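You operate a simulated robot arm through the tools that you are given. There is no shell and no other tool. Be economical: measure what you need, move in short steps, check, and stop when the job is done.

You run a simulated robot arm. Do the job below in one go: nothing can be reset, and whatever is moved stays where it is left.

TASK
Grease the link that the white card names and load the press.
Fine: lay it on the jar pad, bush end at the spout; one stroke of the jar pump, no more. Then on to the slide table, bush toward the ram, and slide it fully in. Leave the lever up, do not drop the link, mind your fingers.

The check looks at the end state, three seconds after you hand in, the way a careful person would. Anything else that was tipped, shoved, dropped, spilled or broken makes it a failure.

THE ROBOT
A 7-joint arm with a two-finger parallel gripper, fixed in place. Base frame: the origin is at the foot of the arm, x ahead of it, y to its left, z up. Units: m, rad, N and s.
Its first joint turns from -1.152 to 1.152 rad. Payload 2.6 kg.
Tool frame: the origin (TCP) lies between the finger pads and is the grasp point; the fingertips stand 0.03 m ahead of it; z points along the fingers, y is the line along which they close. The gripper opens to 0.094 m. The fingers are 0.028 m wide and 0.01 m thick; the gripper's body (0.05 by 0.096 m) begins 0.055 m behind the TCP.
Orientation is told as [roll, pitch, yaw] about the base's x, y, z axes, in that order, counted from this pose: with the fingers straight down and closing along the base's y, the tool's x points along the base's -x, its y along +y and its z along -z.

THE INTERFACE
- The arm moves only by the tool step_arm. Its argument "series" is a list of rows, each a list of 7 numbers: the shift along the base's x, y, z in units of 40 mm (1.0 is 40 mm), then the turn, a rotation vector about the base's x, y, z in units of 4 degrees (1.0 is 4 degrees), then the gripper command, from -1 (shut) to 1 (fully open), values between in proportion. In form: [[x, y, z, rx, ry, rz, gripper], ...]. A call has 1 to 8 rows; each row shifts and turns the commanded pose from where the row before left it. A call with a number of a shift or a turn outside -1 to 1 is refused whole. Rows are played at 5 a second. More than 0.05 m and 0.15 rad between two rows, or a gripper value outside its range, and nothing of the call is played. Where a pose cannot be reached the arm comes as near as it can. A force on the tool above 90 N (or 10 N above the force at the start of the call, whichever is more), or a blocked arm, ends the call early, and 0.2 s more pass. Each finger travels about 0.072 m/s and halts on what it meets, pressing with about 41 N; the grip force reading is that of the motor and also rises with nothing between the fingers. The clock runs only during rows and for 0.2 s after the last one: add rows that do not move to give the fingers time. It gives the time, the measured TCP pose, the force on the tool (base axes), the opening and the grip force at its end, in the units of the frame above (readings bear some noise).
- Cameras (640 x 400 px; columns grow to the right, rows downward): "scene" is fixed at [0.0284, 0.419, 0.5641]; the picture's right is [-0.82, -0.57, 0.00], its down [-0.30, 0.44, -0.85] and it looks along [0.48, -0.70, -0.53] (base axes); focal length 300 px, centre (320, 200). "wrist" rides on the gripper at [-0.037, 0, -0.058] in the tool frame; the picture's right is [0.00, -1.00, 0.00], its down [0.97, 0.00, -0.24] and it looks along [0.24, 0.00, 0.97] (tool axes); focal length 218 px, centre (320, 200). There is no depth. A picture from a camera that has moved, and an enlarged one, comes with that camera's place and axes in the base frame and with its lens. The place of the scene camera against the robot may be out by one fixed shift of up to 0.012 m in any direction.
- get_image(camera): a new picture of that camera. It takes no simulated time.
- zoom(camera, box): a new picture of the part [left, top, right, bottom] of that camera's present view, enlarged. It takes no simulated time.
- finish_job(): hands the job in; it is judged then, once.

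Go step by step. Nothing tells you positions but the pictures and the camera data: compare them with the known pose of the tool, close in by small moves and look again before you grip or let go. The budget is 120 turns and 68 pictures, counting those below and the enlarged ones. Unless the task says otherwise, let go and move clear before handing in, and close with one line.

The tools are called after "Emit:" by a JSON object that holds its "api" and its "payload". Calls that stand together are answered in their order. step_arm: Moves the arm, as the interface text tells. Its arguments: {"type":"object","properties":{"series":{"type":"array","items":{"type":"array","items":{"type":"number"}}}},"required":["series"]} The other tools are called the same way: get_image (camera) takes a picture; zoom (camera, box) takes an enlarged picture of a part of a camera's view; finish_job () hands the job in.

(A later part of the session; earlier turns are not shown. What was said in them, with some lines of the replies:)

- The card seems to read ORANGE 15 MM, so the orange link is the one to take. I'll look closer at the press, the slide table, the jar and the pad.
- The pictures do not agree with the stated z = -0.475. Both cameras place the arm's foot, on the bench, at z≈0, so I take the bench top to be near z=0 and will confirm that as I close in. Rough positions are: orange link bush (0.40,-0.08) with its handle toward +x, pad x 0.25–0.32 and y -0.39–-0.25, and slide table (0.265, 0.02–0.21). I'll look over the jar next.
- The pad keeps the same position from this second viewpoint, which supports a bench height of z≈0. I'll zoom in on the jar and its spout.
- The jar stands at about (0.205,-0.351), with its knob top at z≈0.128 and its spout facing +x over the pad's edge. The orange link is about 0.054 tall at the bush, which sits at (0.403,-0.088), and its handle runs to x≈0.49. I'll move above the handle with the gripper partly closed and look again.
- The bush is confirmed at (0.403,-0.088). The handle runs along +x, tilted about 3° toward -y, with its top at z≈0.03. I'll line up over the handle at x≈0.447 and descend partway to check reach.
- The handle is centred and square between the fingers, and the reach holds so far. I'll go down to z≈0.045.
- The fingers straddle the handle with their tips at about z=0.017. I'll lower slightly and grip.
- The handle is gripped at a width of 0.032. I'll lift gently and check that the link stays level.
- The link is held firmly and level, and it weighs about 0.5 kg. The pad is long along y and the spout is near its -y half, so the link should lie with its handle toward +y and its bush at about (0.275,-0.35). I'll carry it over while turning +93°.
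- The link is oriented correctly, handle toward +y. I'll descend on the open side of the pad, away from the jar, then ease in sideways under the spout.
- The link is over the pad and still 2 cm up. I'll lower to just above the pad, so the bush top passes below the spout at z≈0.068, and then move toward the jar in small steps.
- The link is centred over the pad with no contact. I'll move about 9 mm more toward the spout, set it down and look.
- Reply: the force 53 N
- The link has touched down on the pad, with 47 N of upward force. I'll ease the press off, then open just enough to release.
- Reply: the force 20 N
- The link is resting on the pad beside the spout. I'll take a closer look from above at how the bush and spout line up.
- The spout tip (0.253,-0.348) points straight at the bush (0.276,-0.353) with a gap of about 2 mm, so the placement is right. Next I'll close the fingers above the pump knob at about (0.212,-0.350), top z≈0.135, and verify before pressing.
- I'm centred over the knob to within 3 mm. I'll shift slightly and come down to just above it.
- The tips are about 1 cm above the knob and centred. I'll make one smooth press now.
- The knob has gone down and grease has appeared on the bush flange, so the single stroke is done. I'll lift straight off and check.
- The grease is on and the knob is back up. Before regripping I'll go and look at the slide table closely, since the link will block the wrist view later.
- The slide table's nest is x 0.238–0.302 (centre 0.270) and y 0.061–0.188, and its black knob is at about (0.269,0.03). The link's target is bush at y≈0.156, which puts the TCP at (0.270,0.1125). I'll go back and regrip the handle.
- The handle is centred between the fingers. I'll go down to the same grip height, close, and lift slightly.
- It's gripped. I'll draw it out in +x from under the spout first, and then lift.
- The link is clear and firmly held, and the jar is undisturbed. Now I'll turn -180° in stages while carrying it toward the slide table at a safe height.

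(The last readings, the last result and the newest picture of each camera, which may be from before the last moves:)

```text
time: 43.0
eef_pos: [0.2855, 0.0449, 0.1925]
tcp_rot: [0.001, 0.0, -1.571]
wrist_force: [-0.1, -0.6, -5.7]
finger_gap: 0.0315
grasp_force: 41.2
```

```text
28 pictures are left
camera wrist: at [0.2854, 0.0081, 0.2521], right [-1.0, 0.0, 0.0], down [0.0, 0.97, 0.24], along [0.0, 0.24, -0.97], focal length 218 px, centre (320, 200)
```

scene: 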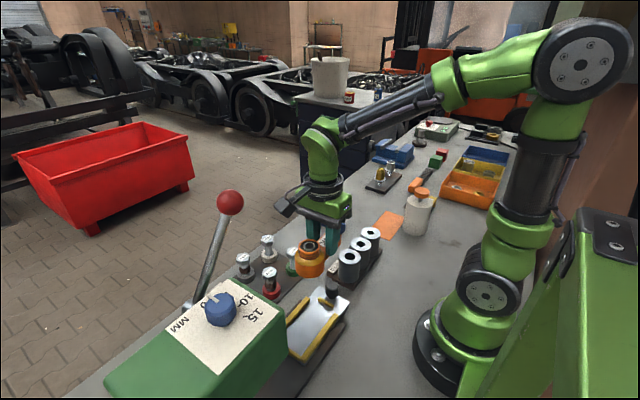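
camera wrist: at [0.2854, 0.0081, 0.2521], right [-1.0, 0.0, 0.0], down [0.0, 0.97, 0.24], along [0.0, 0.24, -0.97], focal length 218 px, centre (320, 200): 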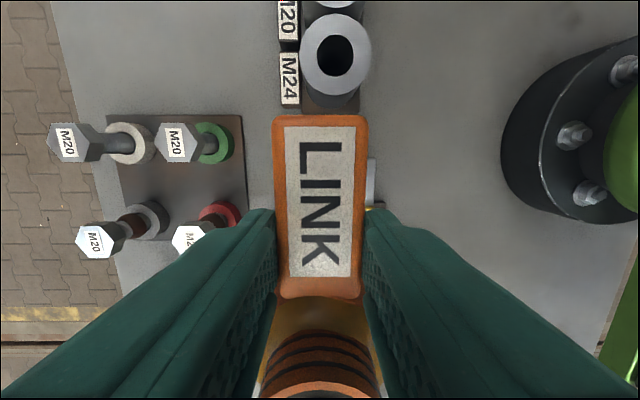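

The link now has its bush toward +y. I'll move over the nest and come partway down to check alignment in the scene view.

Emit:
{"api": "step_arm", "payload": {"series": [[-0.2, 0.85, 0, 0, 0, 0, -1], [-0.19, 0.84, 0, 0, 0, 0, -1], [0, 0, -1, 0, 0, 0, -1], [0, 0, -1, 0, 0, 0, -1], [0, 0, -0.6, 0, 0, 0, -1], [0, 0, 0, 0, 0, 0, -1]]}}

Emit:
{"api": "zoom", "payload": {"camera": "scene", "box": [260, 220, 380, 370]}}

Emit:
{"api": "get_image", "payload": {"camera": "wrist"}}

```text
time: 44.4
eef_pos: [0.2702, 0.1126, 0.089]
tcp_rot: [0.0, 0.0, -1.571]
wrist_force: [0.1, -0.5, -5.8]
finger_gap: 0.0313
grasp_force: 40.9
```

```text
2.67 times, centred on (320, 295) of scene
camera zoom: at [0.0284, 0.419, 0.5641], right [-0.82, -0.57, 0.0], down [-0.3, 0.44, -0.85], along [0.48, -0.7, -0.53], focal length 800 px, centre (320, -53)
```

zoom: 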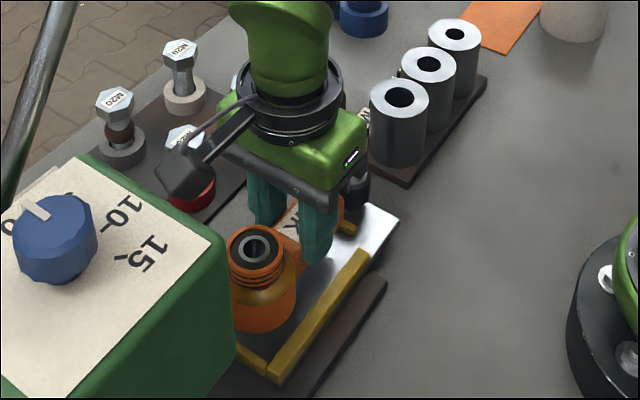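

```text
26 pictures are left
camera wrist: at [0.2695, 0.0762, 0.147], right [-1.0, 0.0, 0.0], down [0.0, 0.97, 0.24], along [0.0, 0.24, -0.97], focal length 218 px, centre (320, 200)
```

wrist: 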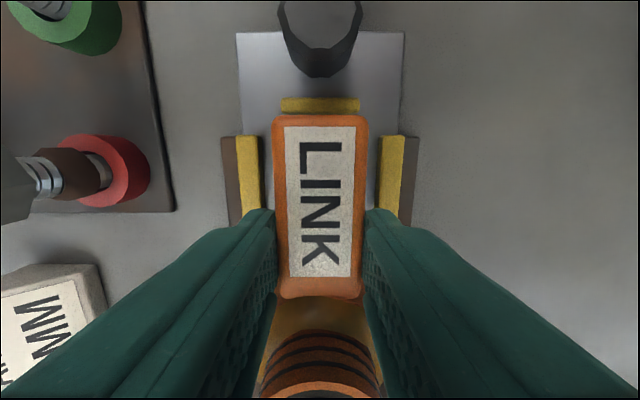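

Alignment is very good: centred between the rails, with about 6–8 mm free at both ends. I'll descend carefully until it touches.

Emit:
{"api": "step_arm", "payload": {"series": [[0, 0, -0.3, 0, 0, 0, -1], [0, 0, -0.2, 0, 0, 0, -1], [0, 0, 0, 0, 0, 0, -1]]}}

Emit:
{"api": "step_arm", "payload": {"series": [[0, 0, -0.1, 0, 0, 0, -1], [0, 0, 0, 0, 0, 0, -1]]}}

Emit:
{"api": "step_arm", "payload": {"series": [[0, 0, -0.07, 0, 0, 0, -1], [0, 0, 0, 0, 0, 0, -1]]}}

Emit:
{"api": "zoom", "payload": {"camera": "scene", "box": [260, 220, 380, 370]}}

```text
time: 45.2
eef_pos: [0.2705, 0.1123, 0.0702]
tcp_rot: [0.0, 0.001, -1.569]
wrist_force: [-0.1, -0.3, -6.2]
finger_gap: 0.0317
grasp_force: 41.0
```

```text
time: 45.8
eef_pos: [0.2704, 0.1113, 0.065]
tcp_rot: [0.001, 0.0, -1.571]
wrist_force: [0.9, -0.7, -5.6]
finger_gap: 0.0319
grasp_force: 41.4
```

```text
time: 46.4
eef_pos: [0.2693, 0.1143, 0.0632]
tcp_rot: [0.001, 0.002, -1.568]
wrist_force: [-10.1, 0.3, 29.0]
finger_gap: 0.0318
grasp_force: 41.1
```

```text
2.67 times, centred on (320, 295) of scene
camera zoom: at [0.0283, 0.419, 0.5641], right [-0.82, -0.57, 0.0], down [-0.3, 0.44, -0.85], along [0.48, -0.7, -0.53], focal length 800 px, centre (320, -53)
```

zoom: 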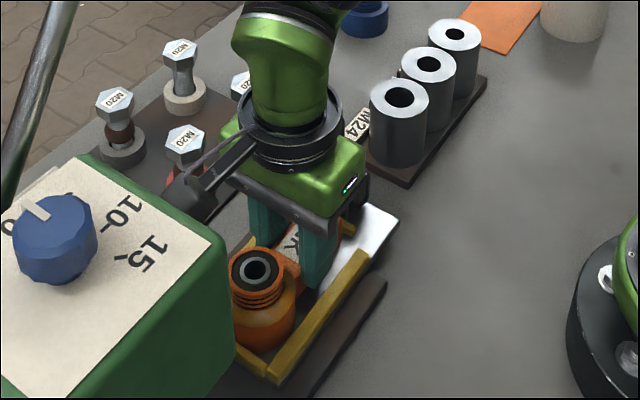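

It touched down at z≈0.063, which is the tray surface and below the rail tops, so the link sits inside the nest. I'll ease off, open slightly and retreat straight up.

Emit:
{"api": "step_arm", "payload": {"series": [[0, 0, 0.03, 0, 0, 0, -1], [0, 0, 0, 0, 0, 0, -1], [0, 0, 0, 0, 0, 0, -0.15], [0, 0, 0, 0, 0, 0, -0.15], [0, 0, 0.25, 0, 0, 0, -0.15], [0, 0, 0.5, 0, 0, 0, -0.15], [0, 0, 1, 0, 0, 0, -0.15], [0, 0, 0.5, 0, 0, 0, -0.15]]}}

Emit:
{"api": "get_image", "payload": {"camera": "wrist"}}

Emit:
{"api": "zoom", "payload": {"camera": "scene", "box": [260, 220, 380, 370]}}

```text
time: 48.2
eef_pos: [0.2698, 0.1104, 0.1545]
tcp_rot: [0.0, 0.0, -1.568]
wrist_force: [-0.3, 0.0, 0.2]
finger_gap: 0.0401
grasp_force: 0.0
```

```text
24 pictures are left
camera wrist: at [0.2696, 0.0758, 0.2134], right [-1.0, 0.0, 0.0], down [0.0, 0.97, 0.24], along [0.0, 0.24, -0.97], focal length 218 px, centre (320, 200)
```

wrist: 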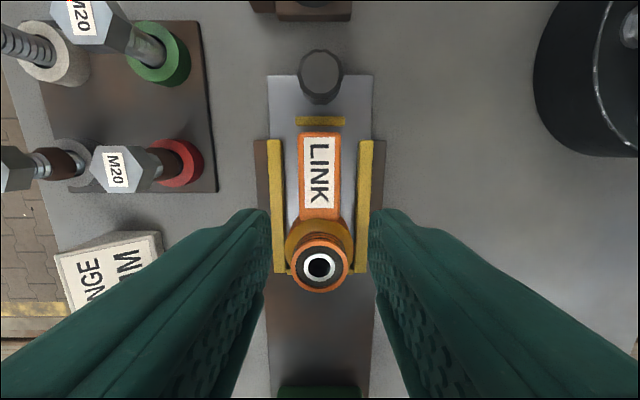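

```text
2.67 times, centred on (320, 295) of scene
camera zoom: at [0.0284, 0.419, 0.5641], right [-0.82, -0.57, 0.0], down [-0.3, 0.44, -0.85], along [0.48, -0.7, -0.53], focal length 800 px, centre (320, -53)
```

zoom: 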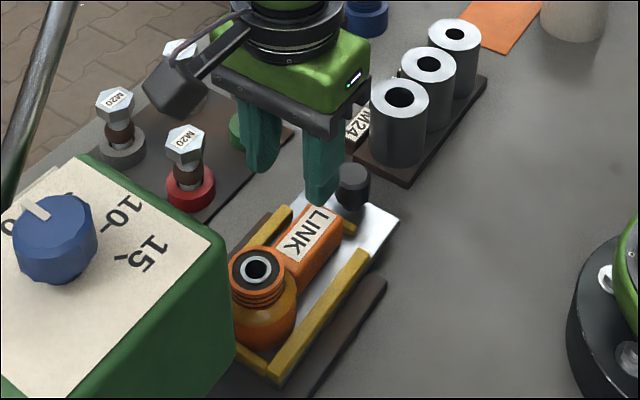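

The link is nested, bush toward the ram. Next I'll take the slide's black knob, at about (0.269,0.028), with fingers closing along x, and check from above first.

Emit:
{"api": "step_arm", "payload": {"series": [[0, -0.7, 0, 0, 0, 0, 0.1], [0, -0.7, 0, 0, 0, 0, 0.1], [0, -0.63, 0, 0, 0, 0, 0.1], [0, 0, -0.6, 0, 0, 0, 0.1], [0, 0, 0, 0, 0, 0, 0.1]]}}

Emit:
{"api": "get_image", "payload": {"camera": "wrist"}}

Emit:
{"api": "zoom", "payload": {"camera": "scene", "box": [260, 200, 400, 350]}}

```text
time: 49.4
eef_pos: [0.2702, 0.0311, 0.1293]
tcp_rot: [0.0, 0.001, -1.57]
wrist_force: [-0.4, 0.5, 0.3]
finger_gap: 0.0519
grasp_force: 0.0
```

```text
22 pictures are left
camera wrist: at [0.2688, -0.0053, 0.1882], right [-1.0, 0.0, 0.0], down [0.0, 0.97, 0.24], along [0.0, 0.24, -0.97], focal length 218 px, centre (320, 200)
```

wrist: 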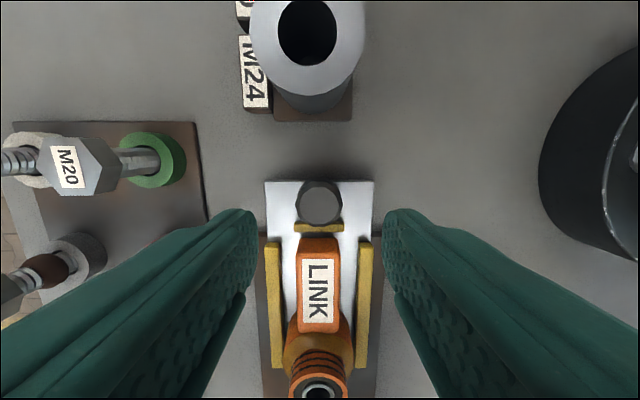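

```text
2.67 times, centred on (330, 275) of scene
camera zoom: at [0.0284, 0.419, 0.5641], right [-0.82, -0.57, 0.0], down [-0.3, 0.44, -0.85], along [0.48, -0.7, -0.53], focal length 800 px, centre (293, 0)
```

zoom: 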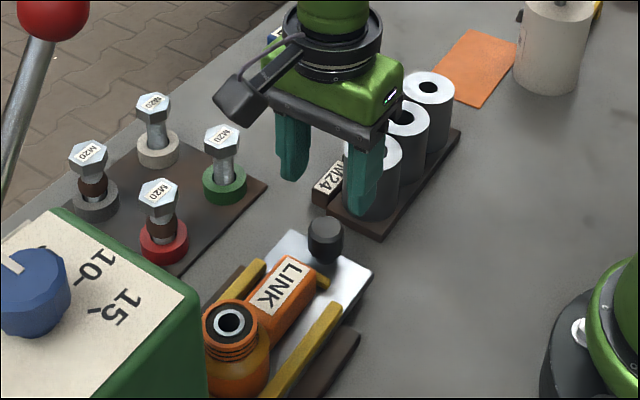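

The knob is at (0.269,0.029), centred between the fingers, and the M24 sleeve is clear. I'll descend and grip the knob.

Emit:
{"api": "step_arm", "payload": {"series": [[0, -0.05, -0.6, 0, 0, 0, 0.1], [0, 0, -0.6, 0, 0, 0, 0.1], [0, 0, -0.45, 0, 0, 0, 0.1], [0, 0, 0, 0, 0, 0, 0.1]]}}

Emit:
{"api": "zoom", "payload": {"camera": "scene", "box": [260, 200, 400, 350]}}

Emit:
{"api": "get_image", "payload": {"camera": "wrist"}}

```text
time: 50.4
eef_pos: [0.2701, 0.0291, 0.0614]
tcp_rot: [-0.002, 0.0, -1.572]
wrist_force: [-0.6, -1.0, 0.0]
finger_gap: 0.0517
grasp_force: 0.1
```

```text
2.67 times, centred on (330, 275) of scene
camera zoom: at [0.0284, 0.419, 0.5641], right [-0.82, -0.57, 0.0], down [-0.3, 0.44, -0.85], along [0.48, -0.7, -0.53], focal length 800 px, centre (293, 0)
```

zoom: 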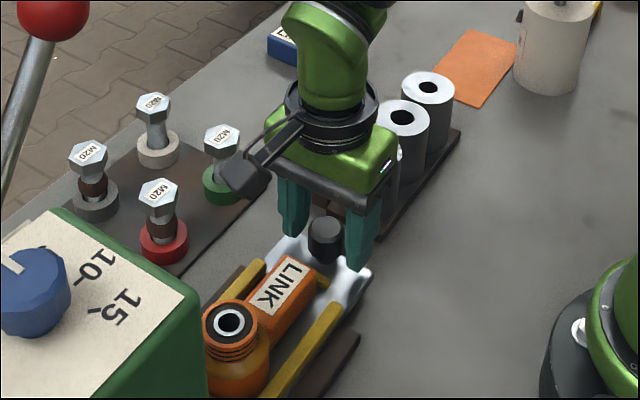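

```text
19 pictures are left
camera wrist: at [0.2688, -0.0073, 0.1215], right [-1.0, 0.0, 0.0], down [0.0, 0.97, 0.24], along [0.0, 0.24, -0.97], focal length 218 px, centre (320, 200)
```

wrist: 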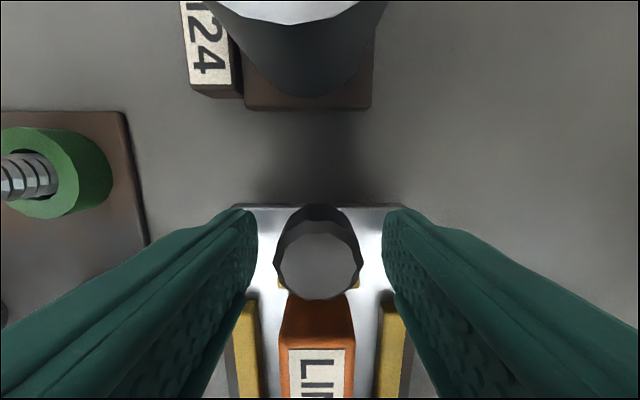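

The fingers straddle the knob with no contact elsewhere. I'll close and start sliding toward the press in small steps.

Emit:
{"api": "step_arm", "payload": {"series": [[0, 0, 0, 0, 0, 0, -1], [0, 0, 0, 0, 0, 0, -1], [0, 0, 0, 0, 0, 0, -1], [0, 0.15, 0, 0, 0, 0, -1], [0, 0.25, 0, 0, 0, 0, -1], [0, 0, 0, 0, 0, 0, -1]]}}

Emit:
{"api": "zoom", "payload": {"camera": "scene", "box": [200, 180, 400, 380]}}

```text
time: 51.8
eef_pos: [0.2692, 0.0444, 0.0628]
tcp_rot: [0.0, -0.001, -1.568]
wrist_force: [5.9, -1.0, -13.8]
finger_gap: 0.0291
grasp_force: 44.2
```

```text
2.00 times, centred on (300, 280) of scene
camera zoom: at [0.0284, 0.419, 0.564], right [-0.82, -0.57, 0.0], down [-0.3, 0.44, -0.85], along [0.48, -0.7, -0.53], focal length 600 px, centre (360, 40)
```

zoom: 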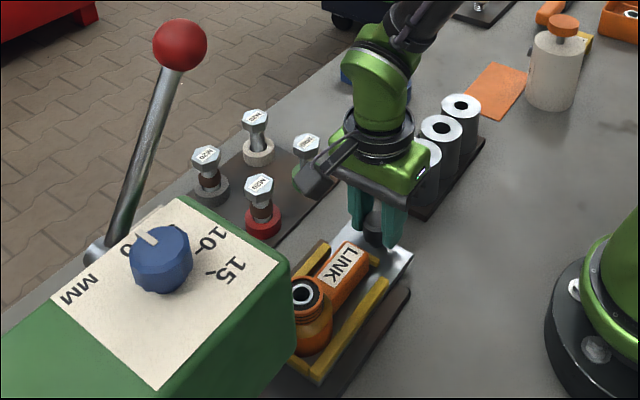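

The slide moves freely with the knob. I'll keep pushing in.

Emit:
{"api": "step_arm", "payload": {"series": [[0, 0.4, -0.02, 0, 0, 0, -1], [0, 0.4, 0, 0, 0, 0, -1], [0, 0.4, 0, 0, 0, 0, -1], [0, 0, 0, 0, 0, 0, -1]]}}

Emit:
{"api": "zoom", "payload": {"camera": "scene", "box": [200, 180, 400, 380]}}

```text
time: 52.8
eef_pos: [0.2709, 0.0942, 0.0627]
tcp_rot: [-0.002, -0.001, -1.571]
wrist_force: [-3.7, 0.2, 3.4]
finger_gap: 0.0289
grasp_force: 45.0
```

```text
2.00 times, centred on (300, 280) of scene
camera zoom: at [0.0283, 0.419, 0.5641], right [-0.82, -0.57, 0.0], down [-0.3, 0.44, -0.85], along [0.48, -0.7, -0.53], focal length 600 px, centre (360, 40)
```

zoom: 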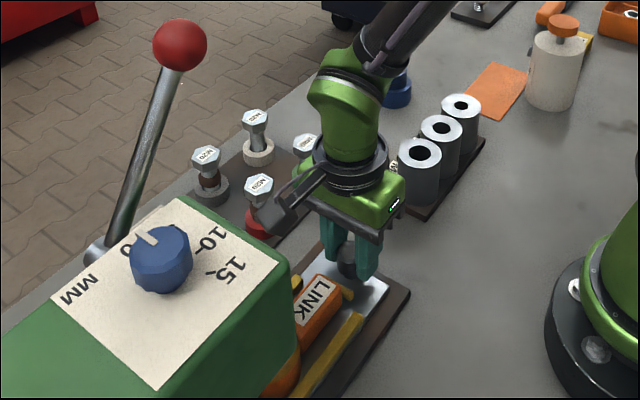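

The bush is now entering under the press head. A box on the wrist sticks out toward the press, so before going further I'll check its clearance to the press head and dial.

Emit:
{"api": "get_image", "payload": {"camera": "wrist"}}

Emit:
{"api": "zoom", "payload": {"camera": "scene", "box": [240, 230, 360, 330]}}

```text
16 pictures are left
camera wrist: at [0.2695, 0.057, 0.1218], right [-1.0, 0.0, 0.0], down [0.0, 0.97, 0.24], along [0.0, 0.24, -0.97], focal length 218 px, centre (320, 200)
```

wrist: 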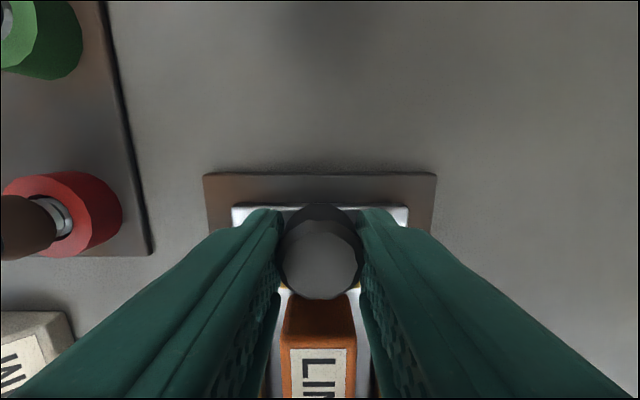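

```text
4.00 times, centred on (300, 280) of scene
camera zoom: at [0.0283, 0.419, 0.5641], right [-0.82, -0.57, 0.0], down [-0.3, 0.44, -0.85], along [0.48, -0.7, -0.53], focal length 1200 px, centre (400, -120)
```

zoom: 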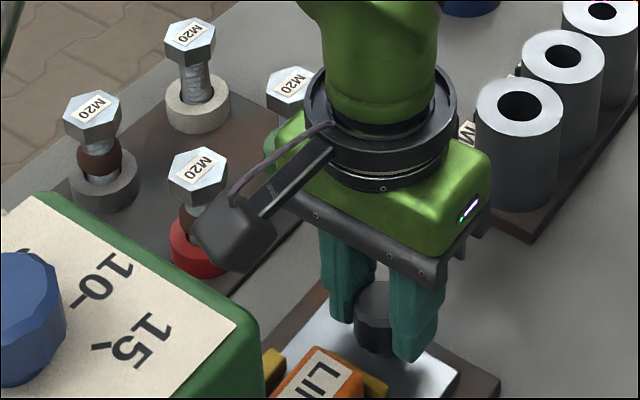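

By my estimate the press head's front is at y≈0.235, z 0.11–0.23, and the wrist box (front y≈0.205, z 0.17–0.215) would run into it within about 3 cm. I'll let go of the knob, turn the hand so that box points away, and finish by pushing with closed fingers from behind.

Emit:
{"api": "step_arm", "payload": {"series": [[0, 0, 0, 0, 0, 0, 0.1], [0, 0, 0, 0, 0, 0, 0.1], [0, 0, 0.5, 0, 0, 0, 0.1], [0, 0, 1, 0, 0, 0, 0.1], [0, -0.6, 0.8, 0, 0, 0, 0.1], [0, -0.6, 0, 0, 0, 1, 0.1], [0, -0.6, 0, 0, 0, 1, 0.1], [0, 0, 0, 0, 0, 1, 0.1]]}}

Emit:
{"api": "step_arm", "payload": {"series": [[0, 0, 0, 0, 0, 1, -1], [0, 0, 0, 0, 0, 1, -1], [0, 0, 0, 0, 0, 1, -1], [0, 0, 0, 0, 0, 1, -1], [0, 0, 0, 0, 0, 1, -1], [0, 0, 0, 0, 0, 1, -1], [0, 0, 0, 0, 0, 1, -1], [0, 0, 0, 0, 0, 1, -1]]}}

Emit:
{"api": "step_arm", "payload": {"series": [[0, 0, 0, 0, 0, 1, -1], [0, 0, 0, 0, 0, 1, -1], [0, 0, 0, 0, 0, 1, -1], [0, 0, 0, 0, 0, 1, -1], [0, 0, 0, 0, 0, 1, -1], [0, 0, 0, 0, 0, 1, -1], [0, 0, 0, 0, 0, 1, -1], [0, 0, 0, 0, 0, 1, -1]]}}

Emit:
{"api": "step_arm", "payload": {"series": [[0, 0, 0, 0, 0, 1, -1], [0, 0, 0, 0, 0, 1, -1], [0, 0, 0, 0, 0, 1, -1], [0, 0, 0, 0, 0, 0.5, -1], [0, 0, 0, 0, 0, 0, -1]]}}

Emit:
{"api": "get_image", "payload": {"camera": "wrist"}}

Emit:
{"api": "zoom", "payload": {"camera": "scene", "box": [180, 180, 400, 380]}}

```text
time: 54.6
eef_pos: [0.2713, 0.0221, 0.1552]
tcp_rot: [0.001, -0.001, -1.358]
wrist_force: [-0.8, -1.1, 0.5]
finger_gap: 0.0519
grasp_force: 0.0
```

```text
time: 56.4
eef_pos: [0.2698, 0.0206, 0.1554]
tcp_rot: [0.0, 0.0, -0.803]
wrist_force: [0.0, -0.3, -0.3]
finger_gap: 0.0
grasp_force: 33.7
```

```text
time: 58.2
eef_pos: [0.2714, 0.0203, 0.1547]
tcp_rot: [-0.001, 0.0, -0.242]
wrist_force: [-0.8, -0.6, 0.0]
finger_gap: 0.0
grasp_force: 33.4
```

```text
time: 59.4
eef_pos: [0.2706, 0.0213, 0.1555]
tcp_rot: [0.001, -0.001, 0.003]
wrist_force: [-0.1, -0.4, -0.5]
finger_gap: 0.0
grasp_force: 33.0
```

```text
14 pictures are left
camera wrist: at [0.3067, 0.0215, 0.2137], right [0.0, -1.0, 0.0], down [-0.97, 0.0, 0.24], along [-0.24, 0.0, -0.97], focal length 218 px, centre (320, 200)
```

wrist: 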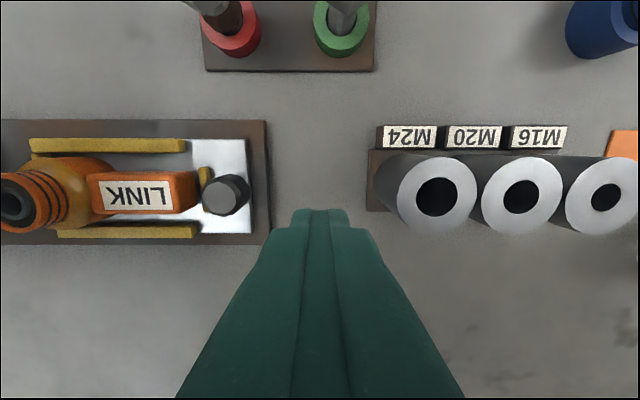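

```text
2.00 times, centred on (290, 280) of scene
camera zoom: at [0.0284, 0.419, 0.5641], right [-0.82, -0.57, 0.0], down [-0.3, 0.44, -0.85], along [0.48, -0.7, -0.53], focal length 600 px, centre (380, 40)
```

zoom: 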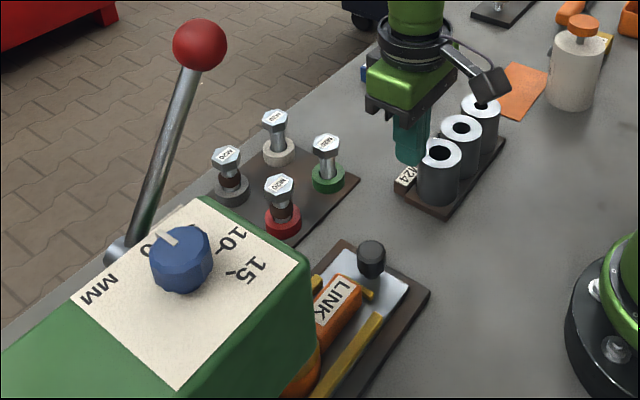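

The hand is turned and the knob is at y≈0.093. I'll lower the closed fingers behind it, at y≈0.055.

Emit:
{"api": "step_arm", "payload": {"series": [[0, 0.85, 0, 0, 0, 0, -1], [0, 0, -0.9, 0, 0, 0, -1], [0, 0, -0.9, 0, 0, 0, -1], [0, 0, -0.38, 0, 0, 0, -1], [0, 0, 0, 0, 0, 0, -1]]}}

Emit:
{"api": "zoom", "payload": {"camera": "scene", "box": [240, 200, 400, 350]}}

```text
time: 60.6
eef_pos: [0.2707, 0.0561, 0.0661]
tcp_rot: [-0.001, 0.001, 0.002]
wrist_force: [-0.4, 0.5, 0.0]
finger_gap: 0.0
grasp_force: 33.9
```

```text
2.67 times, centred on (320, 275) of scene
camera zoom: at [0.0284, 0.419, 0.5641], right [-0.82, -0.57, 0.0], down [-0.3, 0.44, -0.85], along [0.48, -0.7, -0.53], focal length 800 px, centre (320, 0)
```

zoom: 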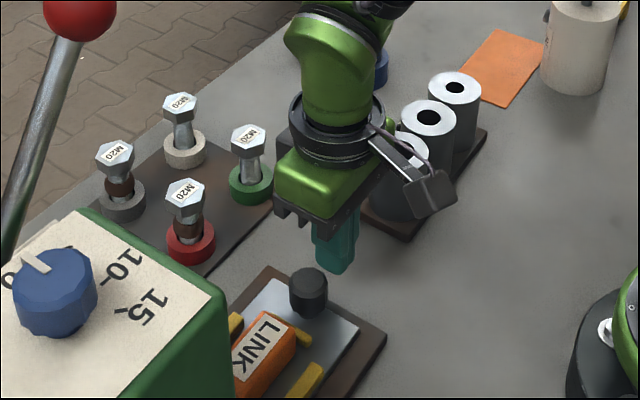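

The fingers are directly behind the knob. I'll push in 1 cm steps and watch the force.

Emit:
{"api": "step_arm", "payload": {"series": [[0, 0.25, 0, 0, 0, 0, -1], [0, 0.25, 0, 0, 0, 0, -1], [0, 0.25, 0, 0, 0, 0, -1], [0, 0.25, 0, 0, 0, 0, -1], [0, 0, 0, 0, 0, 0, -1]]}}

Emit:
{"api": "zoom", "payload": {"camera": "scene", "box": [240, 200, 400, 350]}}

```text
time: 61.8
eef_pos: [0.2685, 0.0962, 0.0664]
tcp_rot: [0.0, 0.002, 0.002]
wrist_force: [-0.8, -0.8, -0.7]
finger_gap: 0.0
grasp_force: 33.0
```

```text
2.67 times, centred on (320, 275) of scene
camera zoom: at [0.0284, 0.419, 0.5641], right [-0.82, -0.57, 0.0], down [-0.3, 0.44, -0.85], along [0.48, -0.7, -0.53], focal length 800 px, centre (320, 0)
```

zoom: 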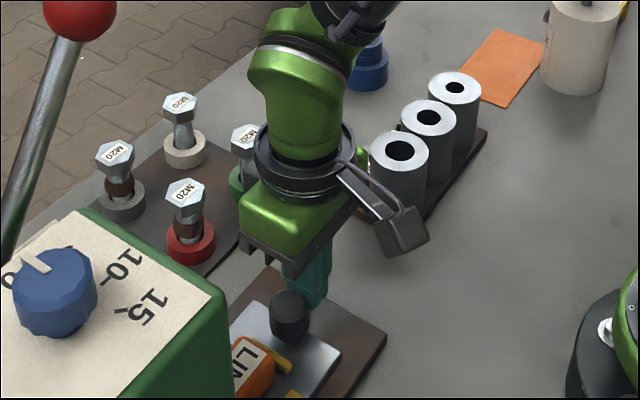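

It's moving freely and there's still room between the hand and the press head. I'll continue.

Emit:
{"api": "step_arm", "payload": {"series": [[0, 0.25, 0, 0, 0, 0, -1], [0, 0.25, 0, 0, 0, 0, -1], [0, 0.25, 0, 0, 0, 0, -1], [0, 0, 0, 0, 0, 0, -1]]}}

Emit:
{"api": "zoom", "payload": {"camera": "scene", "box": [200, 200, 360, 350]}}

```text
time: 62.8
eef_pos: [0.2706, 0.1255, 0.0676]
tcp_rot: [-0.001, -0.001, 0.0]
wrist_force: [1.1, -0.6, -0.1]
finger_gap: 0.0
grasp_force: 33.0
```

```text
2.67 times, centred on (280, 275) of scene
camera zoom: at [0.0284, 0.419, 0.5641], right [-0.82, -0.57, 0.0], down [-0.3, 0.44, -0.85], along [0.48, -0.7, -0.53], focal length 800 px, centre (427, 0)
```

zoom: 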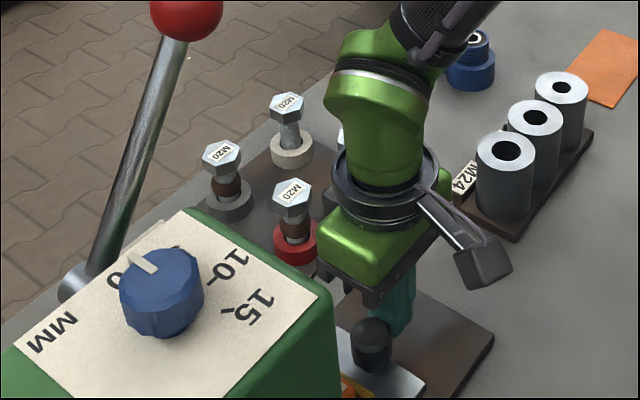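

There's still no resistance, so I'll check the hand-to-press clearance with the wrist camera before the last part.

Emit:
{"api": "get_image", "payload": {"camera": "wrist"}}

```text
9 pictures are left
camera wrist: at [0.3067, 0.1259, 0.1269], right [0.0, -1.0, 0.0], down [-0.97, 0.0, 0.24], along [-0.24, 0.0, -0.97], focal length 218 px, centre (320, 200)
```

wrist: 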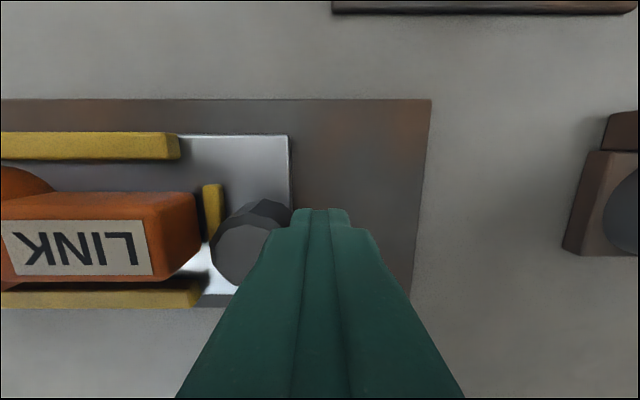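

My best estimate puts the press face at y≈0.23 and the hand's front at 0.174, so there's room. I'll go on in small steps, watching for the end stop.

Emit:
{"api": "step_arm", "payload": {"series": [[0, 0.2, 0, 0, 0, 0, -1], [0, 0, 0, 0, 0, 0, -1]]}}

Emit:
{"api": "step_arm", "payload": {"series": [[0, 0.2, 0, 0, 0, 0, -1], [0, 0, 0, 0, 0, 0, -1]]}}

```text
time: 63.4
eef_pos: [0.2699, 0.1338, 0.067]
tcp_rot: [0.001, 0.0, 0.002]
wrist_force: [-0.3, -0.2, -0.6]
finger_gap: 0.0
grasp_force: 32.6
```

```text
time: 64.0
eef_pos: [0.27, 0.14, 0.0682]
tcp_rot: [0.0, 0.0, 0.001]
wrist_force: [-0.8, -2.7, 1.1]
finger_gap: 0.0
grasp_force: 33.1
```

Emit:
{"api": "step_arm", "payload": {"series": [[0, 0.1, 0, 0, 0, 0, -1], [0, 0, 0, 0, 0, 0, -1]]}}

Emit:
{"api": "zoom", "payload": {"camera": "scene", "box": [200, 200, 360, 350]}}

```text
time: 64.6
eef_pos: [0.2706, 0.1415, 0.0657]
tcp_rot: [-0.005, 0.001, -0.006]
wrist_force: [-5.8, -39.8, 25.8]
finger_gap: 0.0
grasp_force: 32.4
```

```text
2.67 times, centred on (280, 275) of scene
camera zoom: at [0.0283, 0.4189, 0.5641], right [-0.82, -0.57, 0.0], down [-0.3, 0.44, -0.85], along [0.48, -0.7, -0.53], focal length 800 px, centre (427, 0)
```

zoom: 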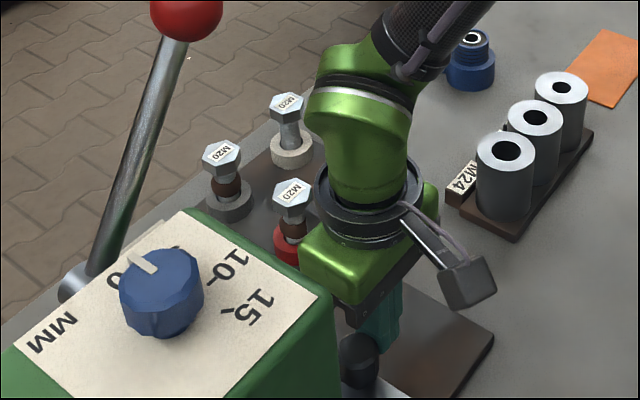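

A firm stop of about 40 N appeared at y≈0.1415. To be sure it's the slide's end stop and not the hand against the press, I'll back off, tilt the fingers forward so the hand leans away, and push again.

Emit:
{"api": "step_arm", "payload": {"series": [[0, -0.5, 0.05, 0, 0, 0, -1], [0, -0.4, 0, 0, 0, 0, -1], [0, 0, 0, 1, 0, 0, -1], [0, 0, 0, 1, 0, 0, -1], [0, 0, 0, 1, 0, 0, -1], [0, 0, 0, 1, 0, 0, -1], [0, 0, 0, 1, 0, 0, -1], [0, 0, 0, 0, 0, 0, -1]]}}

Emit:
{"api": "zoom", "payload": {"camera": "scene", "box": [220, 220, 360, 350]}}

```text
time: 66.4
eef_pos: [0.2692, 0.1088, 0.0697]
tcp_rot: [0.349, 0.001, 0.001]
wrist_force: [0.7, -0.2, 0.4]
finger_gap: 0.0002
grasp_force: 32.5
```

```text
3.08 times, centred on (290, 285) of scene
camera zoom: at [0.0284, 0.419, 0.5641], right [-0.82, -0.57, 0.0], down [-0.3, 0.44, -0.85], along [0.48, -0.7, -0.53], focal length 923 px, centre (412, -62)
```

zoom: 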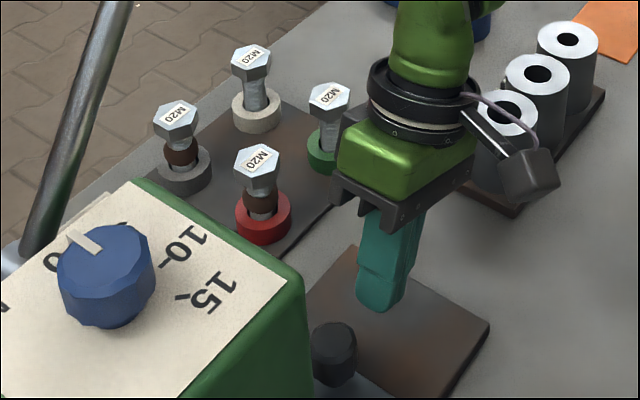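

Pushing again with the hand leaning back. If the tray was already at its stop, contact should come at TCP y≈0.132.

Emit:
{"api": "step_arm", "payload": {"series": [[0, 0.25, 0, 0, 0, 0, -1], [0, 0.25, 0, 0, 0, 0, -1], [0, 0, 0, 0, 0, 0, -1]]}}

Emit:
{"api": "step_arm", "payload": {"series": [[0, 0.12, 0, 0, 0, 0, -1], [0, 0, 0, 0, 0, 0, -1]]}}

Emit:
{"api": "step_arm", "payload": {"series": [[0, 0.1, 0, 0, 0, 0, -1], [0, 0, 0, 0, 0, 0, -1]]}}

```text
time: 67.2
eef_pos: [0.2701, 0.1286, 0.0705]
tcp_rot: [0.348, 0.0, 0.002]
wrist_force: [-0.1, 0.3, 0.6]
finger_gap: 0.0001
grasp_force: 33.3
```

```text
time: 67.8
eef_pos: [0.2713, 0.1313, 0.0697]
tcp_rot: [0.346, 0.001, -0.002]
wrist_force: [-8.1, -29.6, 14.8]
finger_gap: 0.0003
grasp_force: 33.2
```

```text
time: 68.4
eef_pos: [0.2703, 0.132, 0.0685]
tcp_rot: [0.341, -0.001, -0.006]
wrist_force: [-15.3, -62.3, 29.1]
finger_gap: 0.0
grasp_force: 32.6
```

It stopped at the same place, so the slide is at its end stop. I'll back off, level the hand, retreat well clear and inspect.

Emit:
{"api": "step_arm", "payload": {"series": [[0, -0.4, 0.02, 0, 0, 0, -1], [0, -0.6, 0.5, -1, 0, 0, -1], [0, -0.6, 0.7, -1, 0, 0, -1], [0, -0.6, 0.8, -1, 0, 0, -1], [0, -0.6, 0.8, -1, 0, 0, -1], [0, -0.6, 0.8, -1, 0, 0, -1], [0, -0.8, 0.5, 0, 0, 0, -1], [0, 0, 0, 0, 0, 0, -1]]}}

Emit:
{"api": "get_image", "payload": {"camera": "wrist"}}

Emit:
{"api": "get_image", "payload": {"camera": "scene"}}

```text
time: 70.2
eef_pos: [0.2705, -0.031, 0.2335]
tcp_rot: [-0.001, 0.0, 0.001]
wrist_force: [0.8, -0.3, 1.1]
finger_gap: 0.0
grasp_force: 32.2
```

```text
6 pictures are left
camera wrist: at [0.3069, -0.0302, 0.2935], right [0.0, -1.0, 0.0], down [-0.97, 0.0, 0.24], along [-0.24, 0.0, -0.97], focal length 218 px, centre (320, 200)
```

wrist: 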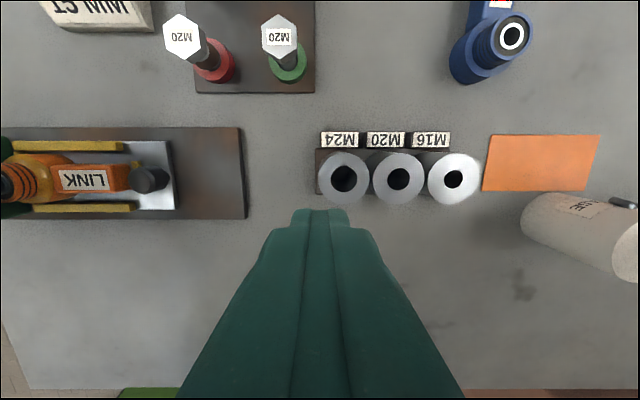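

```text
5 pictures are left
```

scene: 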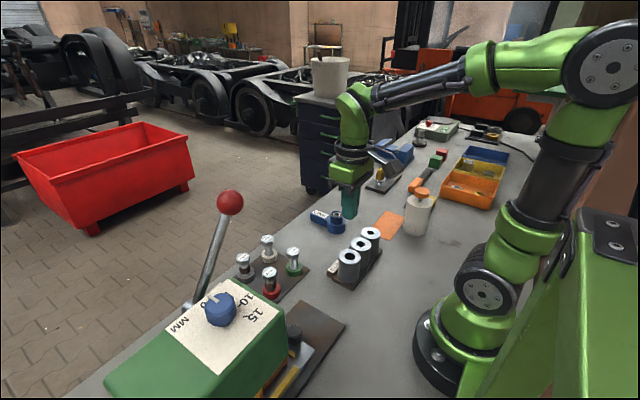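

The lever is up and everything else is in its place. I'll take one closer look at the loaded link.

Emit:
{"api": "zoom", "payload": {"camera": "wrist", "box": [0, 100, 200, 240]}}

```text
2.86 times, centred on (100, 170) of wrist
camera zoom: at [0.3069, -0.0302, 0.2935], right [0.0, -1.0, 0.0], down [-0.97, 0.0, 0.24], along [-0.24, 0.0, -0.97], focal length 624 px, centre (949, 286)
```

zoom: 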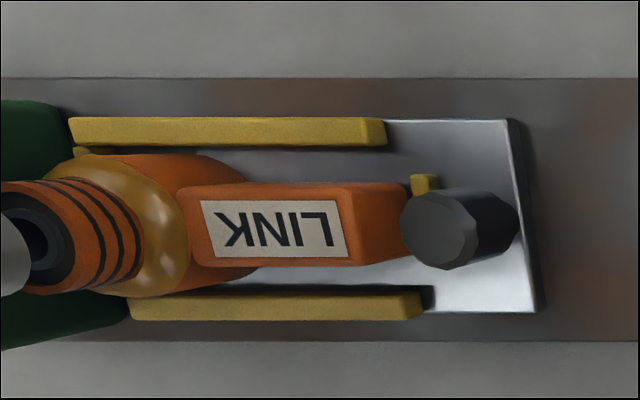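

The orange link has been greased with one pump stroke and now sits in the slide table, bush toward the ram. The slide is pushed fully in to its stop, the lever is up and the arm is clear, so I'm handing in.

Emit:
{"api": "finish_job", "payload": {}}

```text
The job is handed in.
```

I greased the orange link with one pump stroke and loaded it bush-first, with the slide fully in and the lever up; I left the press dial alone, although the card also says 15 MM, because the task didn't mention it.
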